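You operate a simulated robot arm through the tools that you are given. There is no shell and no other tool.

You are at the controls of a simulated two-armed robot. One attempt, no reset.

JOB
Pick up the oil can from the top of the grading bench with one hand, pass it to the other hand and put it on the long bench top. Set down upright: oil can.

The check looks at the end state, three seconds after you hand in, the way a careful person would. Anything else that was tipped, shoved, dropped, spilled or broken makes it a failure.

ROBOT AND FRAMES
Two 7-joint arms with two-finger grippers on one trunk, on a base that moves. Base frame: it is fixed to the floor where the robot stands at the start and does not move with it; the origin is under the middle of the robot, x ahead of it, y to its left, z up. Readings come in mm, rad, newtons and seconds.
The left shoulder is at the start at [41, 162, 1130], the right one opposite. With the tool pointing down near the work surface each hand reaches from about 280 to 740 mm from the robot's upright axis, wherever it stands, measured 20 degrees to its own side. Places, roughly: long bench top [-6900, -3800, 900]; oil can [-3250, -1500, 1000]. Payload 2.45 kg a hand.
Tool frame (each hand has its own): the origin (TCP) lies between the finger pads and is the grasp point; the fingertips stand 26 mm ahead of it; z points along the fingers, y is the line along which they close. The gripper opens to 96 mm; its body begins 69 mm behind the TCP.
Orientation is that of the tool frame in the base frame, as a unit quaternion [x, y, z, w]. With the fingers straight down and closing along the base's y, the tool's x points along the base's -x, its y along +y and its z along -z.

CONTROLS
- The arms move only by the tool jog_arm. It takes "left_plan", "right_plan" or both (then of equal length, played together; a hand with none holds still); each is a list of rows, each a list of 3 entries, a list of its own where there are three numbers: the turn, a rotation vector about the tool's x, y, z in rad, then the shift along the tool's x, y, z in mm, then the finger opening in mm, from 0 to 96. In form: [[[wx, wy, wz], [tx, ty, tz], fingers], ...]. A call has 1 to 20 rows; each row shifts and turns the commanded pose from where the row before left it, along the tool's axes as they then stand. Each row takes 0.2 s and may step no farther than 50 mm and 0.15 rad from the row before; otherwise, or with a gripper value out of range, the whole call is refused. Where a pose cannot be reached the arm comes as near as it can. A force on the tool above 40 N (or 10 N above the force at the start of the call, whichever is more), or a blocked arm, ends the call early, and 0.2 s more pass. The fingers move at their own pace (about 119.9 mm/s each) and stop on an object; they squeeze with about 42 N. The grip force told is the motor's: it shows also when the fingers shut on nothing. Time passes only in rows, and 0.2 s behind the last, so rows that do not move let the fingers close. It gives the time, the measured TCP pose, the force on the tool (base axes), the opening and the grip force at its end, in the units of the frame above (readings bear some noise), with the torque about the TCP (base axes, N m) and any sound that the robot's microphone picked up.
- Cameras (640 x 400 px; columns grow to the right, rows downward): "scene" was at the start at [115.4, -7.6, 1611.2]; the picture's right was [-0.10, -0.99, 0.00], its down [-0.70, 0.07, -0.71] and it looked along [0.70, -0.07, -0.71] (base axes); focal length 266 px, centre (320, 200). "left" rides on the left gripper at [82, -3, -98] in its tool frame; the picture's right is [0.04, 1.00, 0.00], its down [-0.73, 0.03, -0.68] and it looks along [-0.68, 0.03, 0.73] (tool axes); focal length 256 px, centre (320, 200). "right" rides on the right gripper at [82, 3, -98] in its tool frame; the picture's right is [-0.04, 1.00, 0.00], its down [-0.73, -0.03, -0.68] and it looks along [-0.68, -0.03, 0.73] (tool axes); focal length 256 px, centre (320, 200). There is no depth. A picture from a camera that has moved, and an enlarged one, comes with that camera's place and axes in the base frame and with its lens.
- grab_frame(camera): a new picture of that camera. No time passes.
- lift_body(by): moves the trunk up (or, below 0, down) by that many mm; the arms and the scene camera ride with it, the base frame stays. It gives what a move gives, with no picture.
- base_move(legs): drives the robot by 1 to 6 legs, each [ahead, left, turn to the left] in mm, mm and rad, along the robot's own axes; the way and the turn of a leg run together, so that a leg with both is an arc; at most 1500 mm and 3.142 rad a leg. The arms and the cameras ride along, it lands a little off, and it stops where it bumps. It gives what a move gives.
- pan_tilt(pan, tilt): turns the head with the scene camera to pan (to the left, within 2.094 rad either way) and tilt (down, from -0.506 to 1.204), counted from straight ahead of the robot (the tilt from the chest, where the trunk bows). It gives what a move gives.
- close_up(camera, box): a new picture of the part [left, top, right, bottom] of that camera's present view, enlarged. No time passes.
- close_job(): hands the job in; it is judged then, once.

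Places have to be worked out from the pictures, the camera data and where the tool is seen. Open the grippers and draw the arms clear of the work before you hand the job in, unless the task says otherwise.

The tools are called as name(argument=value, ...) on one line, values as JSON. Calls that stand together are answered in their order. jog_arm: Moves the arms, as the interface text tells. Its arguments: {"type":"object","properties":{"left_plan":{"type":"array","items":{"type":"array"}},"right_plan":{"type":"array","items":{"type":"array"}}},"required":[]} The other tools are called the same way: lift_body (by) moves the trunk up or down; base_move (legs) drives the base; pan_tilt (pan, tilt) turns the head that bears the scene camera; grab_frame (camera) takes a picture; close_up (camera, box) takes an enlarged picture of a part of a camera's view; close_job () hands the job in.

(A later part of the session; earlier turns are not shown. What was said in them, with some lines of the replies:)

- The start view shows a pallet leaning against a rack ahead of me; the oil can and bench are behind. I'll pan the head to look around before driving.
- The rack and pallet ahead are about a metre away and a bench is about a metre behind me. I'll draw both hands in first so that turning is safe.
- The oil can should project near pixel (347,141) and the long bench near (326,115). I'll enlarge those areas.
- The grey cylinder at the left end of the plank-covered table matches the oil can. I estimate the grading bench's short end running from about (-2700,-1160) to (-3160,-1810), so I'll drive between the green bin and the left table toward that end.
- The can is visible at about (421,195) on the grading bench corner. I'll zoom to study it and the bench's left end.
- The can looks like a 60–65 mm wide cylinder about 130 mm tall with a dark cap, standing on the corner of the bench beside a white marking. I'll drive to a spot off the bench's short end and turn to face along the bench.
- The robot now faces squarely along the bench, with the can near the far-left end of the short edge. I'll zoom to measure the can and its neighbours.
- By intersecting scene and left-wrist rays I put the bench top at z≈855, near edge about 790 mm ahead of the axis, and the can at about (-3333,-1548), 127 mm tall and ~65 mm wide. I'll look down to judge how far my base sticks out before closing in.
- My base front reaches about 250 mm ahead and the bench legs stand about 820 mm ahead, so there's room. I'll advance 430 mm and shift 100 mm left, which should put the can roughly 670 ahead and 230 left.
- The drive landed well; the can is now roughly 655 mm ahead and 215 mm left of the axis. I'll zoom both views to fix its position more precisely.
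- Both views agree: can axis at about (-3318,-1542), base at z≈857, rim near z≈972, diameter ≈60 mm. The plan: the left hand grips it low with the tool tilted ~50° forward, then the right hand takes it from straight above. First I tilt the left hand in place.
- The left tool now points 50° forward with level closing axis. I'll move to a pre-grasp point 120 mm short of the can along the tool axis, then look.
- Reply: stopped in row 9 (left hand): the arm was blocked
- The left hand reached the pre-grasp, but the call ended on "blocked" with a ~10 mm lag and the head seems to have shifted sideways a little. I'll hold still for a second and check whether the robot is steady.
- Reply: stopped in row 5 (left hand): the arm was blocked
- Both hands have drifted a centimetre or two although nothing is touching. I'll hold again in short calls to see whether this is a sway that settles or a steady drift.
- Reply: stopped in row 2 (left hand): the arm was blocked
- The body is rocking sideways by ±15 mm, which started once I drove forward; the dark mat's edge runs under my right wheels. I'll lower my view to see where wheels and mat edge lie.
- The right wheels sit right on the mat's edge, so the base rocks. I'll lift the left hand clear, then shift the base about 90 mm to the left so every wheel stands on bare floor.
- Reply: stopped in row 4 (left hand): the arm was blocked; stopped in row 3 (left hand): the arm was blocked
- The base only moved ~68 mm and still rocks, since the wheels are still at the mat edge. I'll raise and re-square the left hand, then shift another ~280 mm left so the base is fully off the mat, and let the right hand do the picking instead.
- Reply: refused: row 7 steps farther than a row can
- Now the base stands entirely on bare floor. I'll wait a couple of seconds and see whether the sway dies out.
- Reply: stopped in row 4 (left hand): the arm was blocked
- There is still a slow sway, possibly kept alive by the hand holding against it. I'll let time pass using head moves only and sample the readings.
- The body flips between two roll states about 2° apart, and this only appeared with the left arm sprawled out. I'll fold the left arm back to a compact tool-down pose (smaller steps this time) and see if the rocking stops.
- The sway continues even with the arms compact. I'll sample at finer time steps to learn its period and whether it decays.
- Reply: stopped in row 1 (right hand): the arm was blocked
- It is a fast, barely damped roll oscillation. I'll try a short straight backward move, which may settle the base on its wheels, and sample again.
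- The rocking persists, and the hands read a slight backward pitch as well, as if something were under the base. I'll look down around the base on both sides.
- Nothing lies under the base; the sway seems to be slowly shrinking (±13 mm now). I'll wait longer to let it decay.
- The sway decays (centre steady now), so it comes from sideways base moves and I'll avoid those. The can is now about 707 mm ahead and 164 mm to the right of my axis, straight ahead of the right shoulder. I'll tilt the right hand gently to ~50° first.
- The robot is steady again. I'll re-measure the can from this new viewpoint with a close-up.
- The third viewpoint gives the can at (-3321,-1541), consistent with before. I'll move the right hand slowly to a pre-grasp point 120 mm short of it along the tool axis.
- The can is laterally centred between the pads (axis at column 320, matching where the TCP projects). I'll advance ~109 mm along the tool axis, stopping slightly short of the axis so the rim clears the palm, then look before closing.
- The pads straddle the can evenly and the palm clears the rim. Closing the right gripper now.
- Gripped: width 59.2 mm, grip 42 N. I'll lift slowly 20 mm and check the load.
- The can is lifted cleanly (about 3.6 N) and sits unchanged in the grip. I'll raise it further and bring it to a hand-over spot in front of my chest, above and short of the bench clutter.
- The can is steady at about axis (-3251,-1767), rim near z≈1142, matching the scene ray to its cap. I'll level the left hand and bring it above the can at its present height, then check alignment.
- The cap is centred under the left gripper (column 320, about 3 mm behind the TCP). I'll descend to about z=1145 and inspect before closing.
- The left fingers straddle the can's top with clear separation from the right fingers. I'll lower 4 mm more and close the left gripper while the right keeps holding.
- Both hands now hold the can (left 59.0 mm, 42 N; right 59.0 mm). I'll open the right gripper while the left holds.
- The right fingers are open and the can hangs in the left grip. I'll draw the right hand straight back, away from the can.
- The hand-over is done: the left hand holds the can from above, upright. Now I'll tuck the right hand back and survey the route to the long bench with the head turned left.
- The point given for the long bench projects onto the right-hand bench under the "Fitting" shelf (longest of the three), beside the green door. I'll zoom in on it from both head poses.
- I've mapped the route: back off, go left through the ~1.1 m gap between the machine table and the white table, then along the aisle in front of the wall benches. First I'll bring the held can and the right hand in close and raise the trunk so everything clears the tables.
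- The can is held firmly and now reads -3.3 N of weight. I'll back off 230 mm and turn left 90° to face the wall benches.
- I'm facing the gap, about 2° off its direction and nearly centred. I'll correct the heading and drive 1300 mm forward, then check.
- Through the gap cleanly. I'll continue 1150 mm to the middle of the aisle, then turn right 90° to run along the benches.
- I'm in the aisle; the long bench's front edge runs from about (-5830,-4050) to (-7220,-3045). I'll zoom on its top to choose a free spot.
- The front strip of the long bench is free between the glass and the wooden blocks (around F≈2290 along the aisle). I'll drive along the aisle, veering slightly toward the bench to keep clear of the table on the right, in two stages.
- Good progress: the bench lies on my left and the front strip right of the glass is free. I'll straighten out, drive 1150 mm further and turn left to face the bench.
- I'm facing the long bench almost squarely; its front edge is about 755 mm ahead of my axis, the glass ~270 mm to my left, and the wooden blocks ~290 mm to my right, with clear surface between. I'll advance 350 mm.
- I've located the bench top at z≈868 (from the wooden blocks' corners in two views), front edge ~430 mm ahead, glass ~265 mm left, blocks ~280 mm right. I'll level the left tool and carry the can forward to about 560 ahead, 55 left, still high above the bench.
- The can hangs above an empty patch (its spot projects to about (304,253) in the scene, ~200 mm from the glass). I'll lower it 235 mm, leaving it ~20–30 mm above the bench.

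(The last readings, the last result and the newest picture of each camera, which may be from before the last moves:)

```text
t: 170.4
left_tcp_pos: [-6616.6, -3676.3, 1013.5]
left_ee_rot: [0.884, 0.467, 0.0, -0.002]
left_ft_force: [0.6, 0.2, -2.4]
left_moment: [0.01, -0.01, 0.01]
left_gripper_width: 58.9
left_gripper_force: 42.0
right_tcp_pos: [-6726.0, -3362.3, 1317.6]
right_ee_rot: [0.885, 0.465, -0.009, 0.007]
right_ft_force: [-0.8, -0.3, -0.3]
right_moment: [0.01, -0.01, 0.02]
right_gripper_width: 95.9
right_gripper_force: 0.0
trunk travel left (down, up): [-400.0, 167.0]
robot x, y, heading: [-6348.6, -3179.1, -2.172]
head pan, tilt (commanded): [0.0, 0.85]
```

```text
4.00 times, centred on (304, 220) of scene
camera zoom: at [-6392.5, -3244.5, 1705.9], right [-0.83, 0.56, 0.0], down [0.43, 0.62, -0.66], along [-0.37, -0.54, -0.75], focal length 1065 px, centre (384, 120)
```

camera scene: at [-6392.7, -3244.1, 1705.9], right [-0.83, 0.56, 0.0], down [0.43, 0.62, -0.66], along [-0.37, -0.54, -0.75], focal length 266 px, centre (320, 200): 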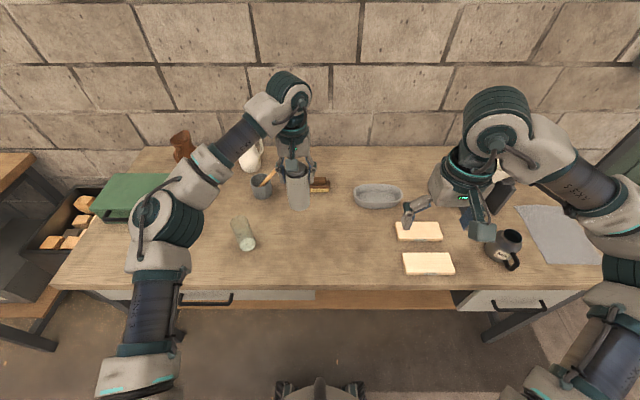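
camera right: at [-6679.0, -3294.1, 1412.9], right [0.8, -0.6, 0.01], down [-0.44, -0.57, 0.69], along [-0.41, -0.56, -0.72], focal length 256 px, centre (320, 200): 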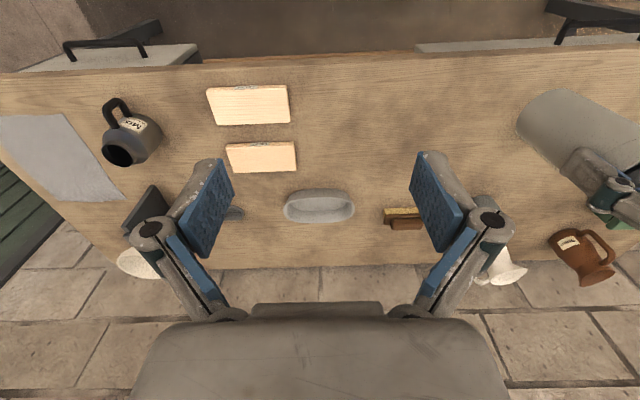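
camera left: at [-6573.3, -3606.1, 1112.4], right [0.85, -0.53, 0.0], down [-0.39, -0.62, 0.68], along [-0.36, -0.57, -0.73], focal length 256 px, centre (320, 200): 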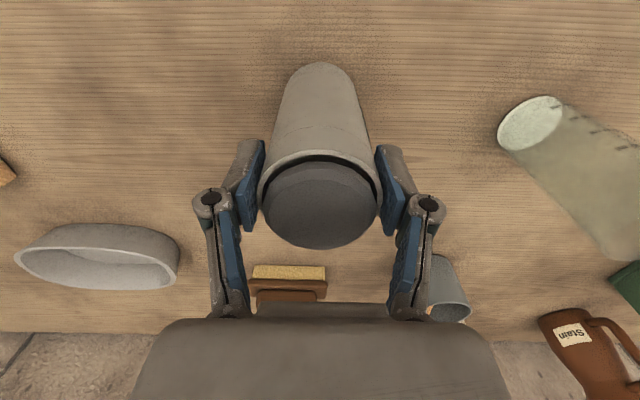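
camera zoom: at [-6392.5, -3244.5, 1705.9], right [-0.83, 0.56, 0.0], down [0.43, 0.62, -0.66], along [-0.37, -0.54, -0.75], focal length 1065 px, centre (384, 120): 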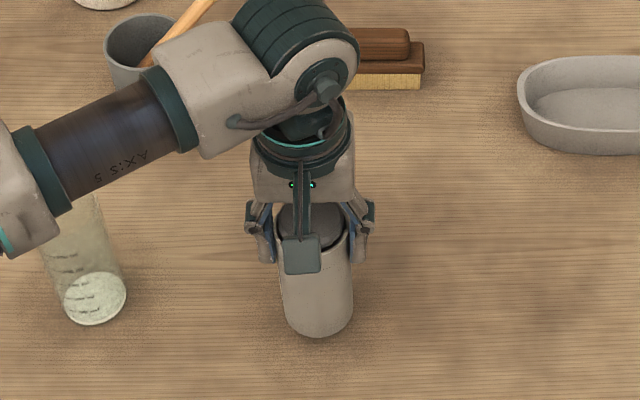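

The can hangs straight and the area below is clear. I'll lower 18 mm more in small steps and watch the force.

jog_arm(left_plan=[[[0, 0, 0], [0, 0, 5], 40], [[0, 0, 0], [0, 0, 5], 40], [[0, 0, 0], [0, 0, 5], 40], [[0, 0, 0], [0, 0, 3], 40], [[0, 0, 0], [0, 0, 0], 40]])

close_up(camera="scene", box=[264, 200, 360, 260])

```text
t: 171.6
left_tcp_pos: [-6615.7, -3674.9, 995.9]
left_ee_rot: [0.884, 0.468, 0.0, -0.001]
left_ft_force: [-0.4, -0.6, -3.4]
left_moment: [0.03, 0.01, 0.0]
left_gripper_width: 59.0
left_gripper_force: 42.1
right_tcp_pos: [-6726.9, -3362.3, 1316.7]
right_ee_rot: [0.886, 0.464, -0.009, 0.008]
right_ft_force: [0.1, 0.6, -0.3]
right_moment: [0.01, 0.01, -0.02]
right_gripper_width: 96.2
right_gripper_force: 0.0
trunk travel left (down, up): [-400.0, 167.0]
robot x, y, heading: [-6345.9, -3179.8, -2.172]
head pan, tilt (commanded): [0.0, 0.85]
```

```text
6.67 times, centred on (312, 230) of scene
camera zoom: at [-6392.5, -3244.5, 1705.9], right [-0.83, 0.56, 0.0], down [0.43, 0.62, -0.66], along [-0.37, -0.54, -0.75], focal length 1775 px, centre (373, 0)
```

zoom: 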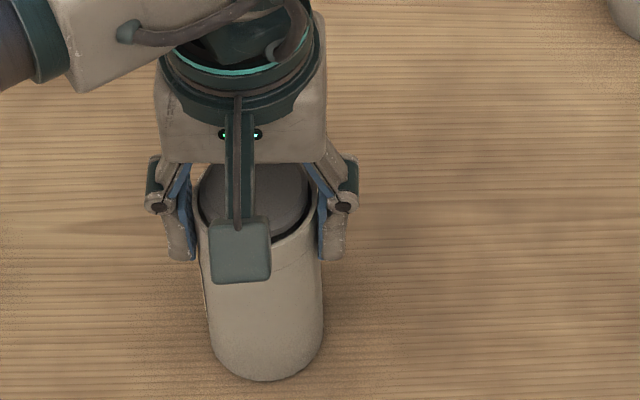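

No contact yet (weight still -3.4 N). I'll continue down in 2 mm steps until the force shows the can resting on the bench.

jog_arm(left_plan=[[[0, 0, 0], [0, 0, 2], 40], [[0, 0, 0], [0, 0, 2], 40], [[0, 0, 0], [0, 0, 2], 40], [[0, 0, 0], [0, 0, 0], 40]])

jog_arm(left_plan=[[[0, 0, 0], [0, 0, 2], 40], [[0, 0, 0], [0, 0, 0], 40]])

```text
t: 172.6
left_tcp_pos: [-6616.5, -3674.1, 995.4]
left_ee_rot: [0.884, 0.467, -0.002, -0.002]
left_ft_force: [0.3, -2.1, 24.8]
left_moment: [0.24, -0.35, -0.09]
left_gripper_width: 59.1
left_gripper_force: 41.9
right_tcp_pos: [-6724.3, -3360.5, 1317.6]
right_ee_rot: [0.886, 0.464, -0.009, 0.008]
right_ft_force: [-0.3, -0.2, -0.3]
right_moment: [0.01, 0.05, 0.0]
right_gripper_width: 96.2
right_gripper_force: 0.1
trunk travel left (down, up): [-400.0, 167.0]
robot x, y, heading: [-6343.5, -3182.3, -2.17]
head pan, tilt (commanded): [0.0, 0.85]
```

```text
t: 173.2
left_tcp_pos: [-6614.5, -3672.2, 990.7]
left_ee_rot: [0.884, 0.467, -0.002, -0.001]
left_ft_force: [-1.6, -4.8, 28.7]
left_moment: [-0.26, 0.14, -0.04]
left_gripper_width: 59.0
left_gripper_force: 42.3
right_tcp_pos: [-6724.2, -3360.5, 1317.4]
right_ee_rot: [0.885, 0.465, -0.008, 0.008]
right_ft_force: [0.5, 0.1, 0.0]
right_moment: [-0.01, -0.04, 0.03]
right_gripper_width: 95.8
right_gripper_force: 0.0
trunk travel left (down, up): [-400.0, 167.0]
robot x, y, heading: [-6348.4, -3178.6, -2.174]
head pan, tilt (commanded): [0.0, 0.85]
```

Contact: the force has risen to about +28 N, so the can stands on the bench and is being pressed. I'll ease up a few mm to relieve the load.

jog_arm(left_plan=[[[0, 0, 0], [0, 0, -1.5], 40], [[0, 0, 0], [0, 0, -1.5], 40], [[0, 0, 0], [0, 0, 0], 40]])

close_up(camera="scene", box=[264, 200, 360, 260])

grab_frame(camera="left")

```text
t: 174.0
left_tcp_pos: [-6615.4, -3674.6, 990.9]
left_ee_rot: [0.884, 0.467, 0.001, -0.002]
left_ft_force: [-3.0, -0.9, 3.7]
left_moment: [-0.22, 0.46, -0.02]
left_gripper_width: 59.2
left_gripper_force: 42.0
right_tcp_pos: [-6726.0, -3362.4, 1316.7]
right_ee_rot: [0.885, 0.465, -0.008, 0.006]
right_ft_force: [0.2, 0.5, 0.8]
right_moment: [0.03, -0.01, 0.02]
right_gripper_width: 96.0
right_gripper_force: 0.1
trunk travel left (down, up): [-400.0, 167.0]
robot x, y, heading: [-6346.6, -3182.9, -2.173]
head pan, tilt (commanded): [0.0, 0.85]
```

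```text
6.67 times, centred on (312, 230) of scene
camera zoom: at [-6393.0, -3242.8, 1705.9], right [-0.83, 0.56, 0.0], down [0.43, 0.62, -0.66], along [-0.37, -0.54, -0.75], focal length 1775 px, centre (373, 0)
```

zoom: 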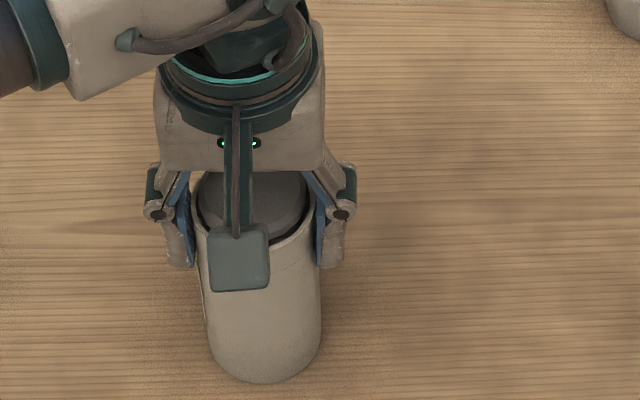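

```text
taken
camera left: at [-6572.7, -3604.9, 1089.1], right [0.85, -0.53, 0.0], down [-0.39, -0.63, 0.68], along [-0.36, -0.57, -0.74], focal length 256 px, centre (320, 200)
```

left: 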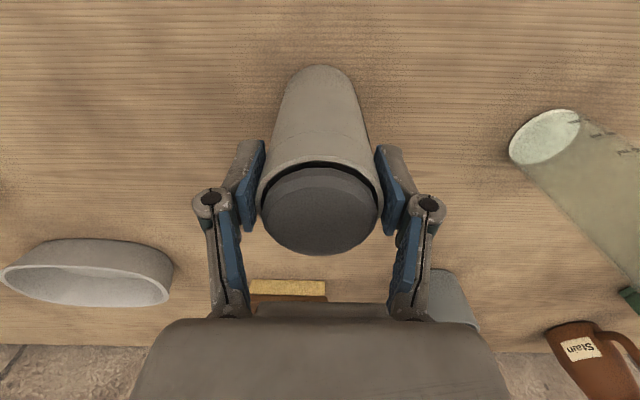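

The load is down to about 4 N with the can standing on the bench. I'll open the left gripper slowly.

jog_arm(left_plan=[[[0, 0, 0], [0, 0, 0], 60], [[0, 0, 0], [0, 0, 0], 63], [[0, 0, 0], [0, 0, 0], 68], [[0, 0, 0], [0, 0, 0], 78], [[0, 0, 0], [0, 0, 0], 90], [[0, 0, 0], [0, 0, 0], 96], [[0, 0, 0], [0, 0, 0], 96]])

grab_frame(camera="left")

close_up(camera="scene", box=[264, 200, 360, 260])

```text
t: 175.6
left_tcp_pos: [-6615.3, -3675.3, 992.4]
left_ee_rot: [0.884, 0.468, 0.0, -0.002]
left_ft_force: [0.4, -0.6, 0.3]
left_moment: [0.01, -0.01, -0.02]
left_gripper_width: 96.2
left_gripper_force: 0.0
right_tcp_pos: [-6726.2, -3362.7, 1317.3]
right_ee_rot: [0.885, 0.465, -0.008, 0.008]
right_ft_force: [-1.1, -1.1, -0.2]
right_moment: [-0.01, 0.03, -0.01]
right_gripper_width: 95.7
right_gripper_force: 0.1
trunk travel left (down, up): [-400.0, 167.0]
robot x, y, heading: [-6343.1, -3183.2, -2.174]
head pan, tilt (commanded): [0.0, 0.85]
```

```text
taken
camera left: at [-6572.7, -3605.4, 1090.4], right [0.85, -0.53, 0.0], down [-0.39, -0.62, 0.68], along [-0.36, -0.57, -0.73], focal length 256 px, centre (320, 200)
```

left: 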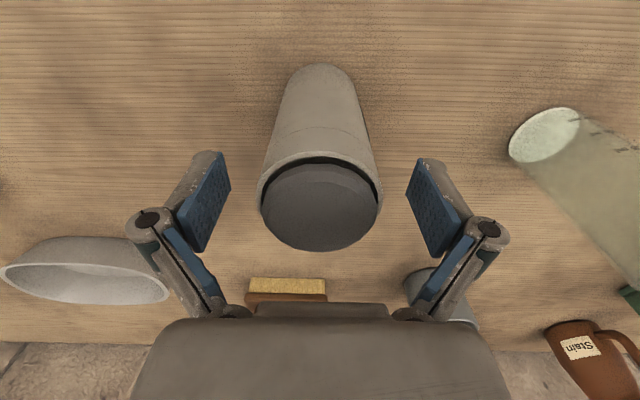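

```text
6.67 times, centred on (312, 230) of scene
camera zoom: at [-6392.1, -3244.0, 1706.0], right [-0.83, 0.56, 0.0], down [0.43, 0.62, -0.66], along [-0.37, -0.54, -0.75], focal length 1775 px, centre (373, 0)
```

zoom: 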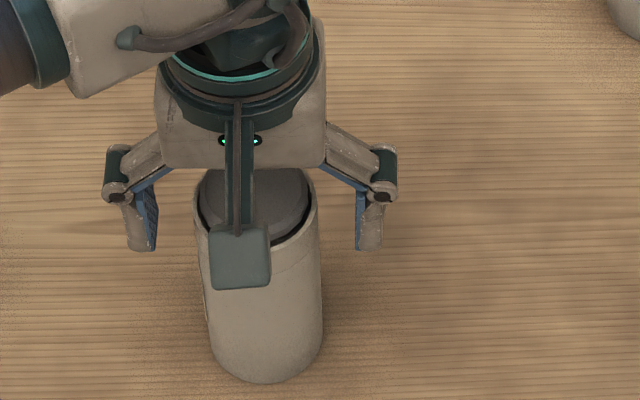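

The can stands free between the open fingers. I'll raise the left hand straight up, clear of it.

jog_arm(left_plan=[[[0, 0, 0], [0, 0, -8], 96], [[0, 0, 0], [0, 0, -12], 96], [[0, 0, 0], [0, 0, -15], 96], [[0, 0, 0], [0, 0, -20], 96], [[0, 0, 0], [0, 0, -20], 96], [[0, 0, 0], [0, 0, -20], 96], [[0, 0, 0], [0, 0, -20], 96], [[0, 0, 0], [0, 0, -20], 96], [[0, 0, 0], [0, 0, -20], 96], [[0, 0, 0], [0, 0, -20], 96], [[0, 0, 0], [0, 0, -20], 96], [[0, 0, 0], [0, 0, -20], 96], [[0, 0, 0], [0, 0, -20], 96], [[0, 0, 0], [0, 0, 0], 96]])

grab_frame(camera="left")

grab_frame(camera="scene")

```text
t: 178.6
left_tcp_pos: [-6616.3, -3676.8, 1225.9]
left_ee_rot: [0.884, 0.468, 0.0, -0.002]
left_ft_force: [0.3, -0.4, -0.8]
left_moment: [-0.01, 0.0, 0.05]
left_gripper_width: 96.1
left_gripper_force: 0.1
right_tcp_pos: [-6726.1, -3362.3, 1317.3]
right_ee_rot: [0.885, 0.465, -0.008, 0.007]
right_ft_force: [0.1, 0.4, 0.5]
right_moment: [0.03, 0.01, -0.01]
right_gripper_width: 96.4
right_gripper_force: 0.1
trunk travel left (down, up): [-400.0, 167.0]
robot x, y, heading: [-6346.0, -3181.4, -2.169]
head pan, tilt (commanded): [0.0, 0.85]
```

```text
taken
camera left: at [-6572.2, -3607.1, 1325.0], right [0.85, -0.53, 0.0], down [-0.39, -0.62, 0.68], along [-0.36, -0.57, -0.74], focal length 256 px, centre (320, 200)
```

left: 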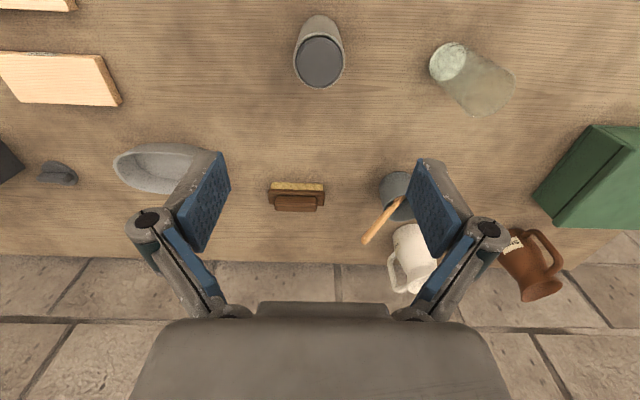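

```text
taken
camera scene: at [-6392.5, -3244.0, 1705.9], right [-0.83, 0.56, 0.0], down [0.43, 0.62, -0.66], along [-0.37, -0.54, -0.75], focal length 266 px, centre (320, 200)
```

scene: 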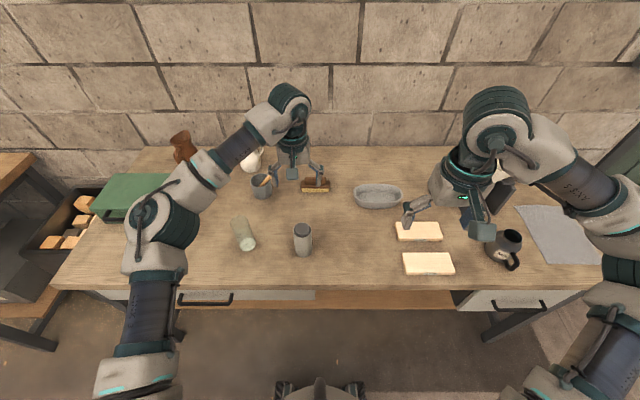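

The can stands upright and alone on the bench with its neighbours untouched. I'll draw the left hand back toward my body, then back the base away a little so both arms are clear of the bench.

jog_arm(left_plan=[[[0, 0, 0], [15, 5, -10], 96], [[0, 0, 0], [20, 5, -10], 96], [[0, 0, 0], [20, 5, -5], 96], [[0, 0, 0], [20, 5, 0], 96], [[0, 0, 0], [20, 5, 0], 96], [[0, 0, 0], [20, 5, 0], 96], [[0, 0, 0], [20, 5, 0], 96], [[0, 0, 0], [0, 0, 0], 96]])

base_move(legs=[[-250, 0, 0]])

pan_tilt(pan=0.1, tilt=0.7)

grab_frame(camera="scene")

close_up(camera="scene", box=[220, 120, 412, 240])

```text
t: 180.4
left_tcp_pos: [-6511.3, -3584.3, 1252.1]
left_ee_rot: [0.884, 0.467, 0.0, -0.003]
left_ft_force: [-0.3, -0.4, -0.6]
left_moment: [-0.01, 0.01, -0.02]
left_gripper_width: 96.1
left_gripper_force: 0.0
right_tcp_pos: [-6724.8, -3362.5, 1316.4]
right_ee_rot: [0.885, 0.465, -0.009, 0.007]
right_ft_force: [-0.9, -0.8, 0.2]
right_moment: [-0.03, 0.0, 0.04]
right_gripper_width: 96.0
right_gripper_force: 0.1
trunk travel left (down, up): [-400.0, 167.0]
robot x, y, heading: [-6348.3, -3182.0, -2.173]
head pan, tilt (commanded): [0.0, 0.85]
```

```text
t: 182.3
left_tcp_pos: [-6367.1, -3378.2, 1251.8]
left_ee_rot: [0.884, 0.468, 0.0, -0.002]
left_ft_force: [-0.2, -0.9, -0.5]
left_moment: [-0.02, 0.03, -0.02]
left_gripper_width: 95.8
left_gripper_force: 0.1
right_tcp_pos: [-6583.2, -3156.8, 1315.9]
right_ee_rot: [0.885, 0.465, -0.008, 0.008]
right_ft_force: [-0.6, -0.4, -0.4]
right_moment: [-0.01, 0.04, 0.01]
right_gripper_width: 95.8
right_gripper_force: 0.0
trunk travel left (down, up): [-400.0, 167.0]
robot x, y, heading: [-6202.7, -2971.2, -2.172]
head pan, tilt (commanded): [0.0, 0.85]
```

```text
t: 183.0
left_tcp_pos: [-6364.6, -3374.0, 1253.8]
left_ee_rot: [0.884, 0.468, -0.001, -0.002]
left_ft_force: [-0.3, -0.1, -0.4]
left_moment: [0.01, 0.01, 0.03]
left_gripper_width: 96.3
left_gripper_force: 0.2
right_tcp_pos: [-6579.9, -3152.2, 1318.9]
right_ee_rot: [0.885, 0.465, -0.01, 0.008]
right_ft_force: [0.4, -0.5, -0.3]
right_moment: [-0.02, 0.0, -0.03]
right_gripper_width: 95.9
right_gripper_force: 0.0
trunk travel left (down, up): [-400.0, 167.0]
robot x, y, heading: [-6203.1, -2972.2, -2.17]
head pan, tilt (commanded): [0.099, 0.7]
```

```text
taken
camera scene: at [-6245.6, -3046.2, 1718.2], right [-0.88, 0.48, 0.0], down [0.31, 0.57, -0.76], along [-0.36, -0.67, -0.65], focal length 266 px, centre (320, 200)
```

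scene: 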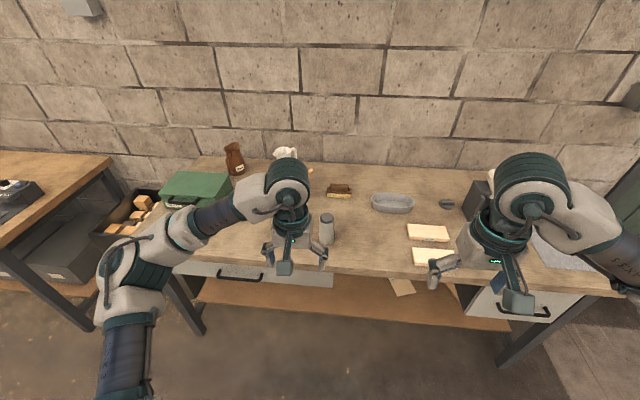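

```text
3.33 times, centred on (316, 180) of scene
camera zoom: at [-6245.6, -3046.2, 1718.2], right [-0.88, 0.48, 0.0], down [0.31, 0.57, -0.76], along [-0.36, -0.67, -0.65], focal length 887 px, centre (333, 267)
```

zoom: 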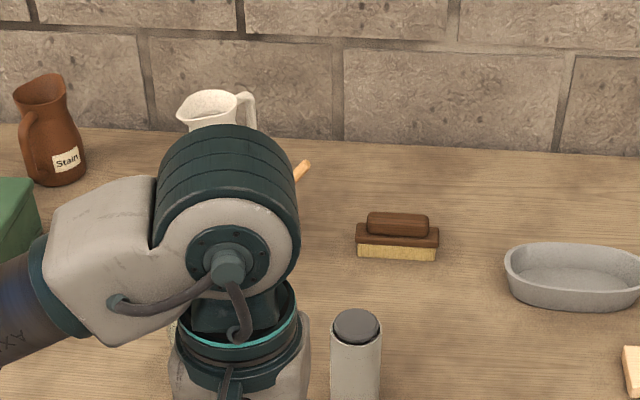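

The can stands upright on the long bench. I'll make one last check with the left wrist camera that the glass and the rest are undisturbed.

grab_frame(camera="left")

grab_frame(camera="right")

```text
taken
camera left: at [-6321.8, -3303.9, 1351.3], right [0.85, -0.53, 0.0], down [-0.39, -0.62, 0.68], along [-0.36, -0.58, -0.73], focal length 256 px, centre (320, 200)
```

left: 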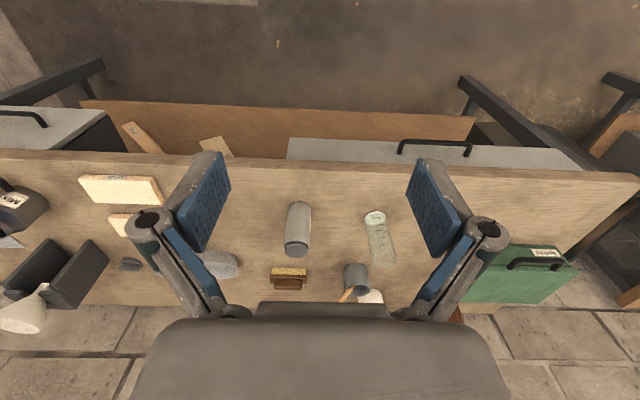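

```text
taken
camera right: at [-6532.1, -3083.7, 1414.3], right [0.8, -0.6, 0.01], down [-0.43, -0.57, 0.7], along [-0.41, -0.56, -0.72], focal length 256 px, centre (320, 200)
```

right: 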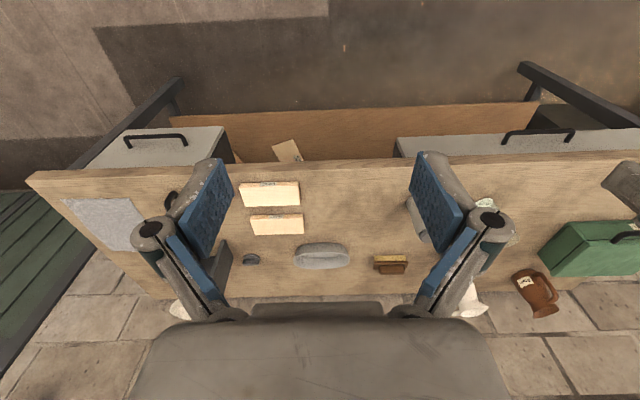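

The wrist cameras show the can upright on the long bench with the glass, cup, brush, tray and blocks all in place, both grippers open and the arms clear. I'm handing the job in.

close_job()

```text
The job is handed in.
```

The oil can is standing upright on the front part of the long bench, between the glass and the wooden blocks. I've handed the job in.

- **Pick and pass:** the right hand picked the can up from the grading bench. The left hand took it from above in mid-air, and the right hand then let go.
- **Placing:** the left hand lowered the can until it touched the bench. It pressed down with about 28 N for a moment, and I eased that to about 4 N before opening the fingers. The can stayed upright when released.
- **Surroundings:** the last camera views show the things near the can on the long bench where they were. I saw nothing tipped or shoved at the grading bench or along the way.
- **Robot at hand-in:** both grippers are open and the arms are drawn back. The base stands about 250 mm further from the long bench than when I placed the can.

Before the pick, sideways base moves set the robot rocking, and some arm calls stopped early. I waited for it to settle before touching the can.
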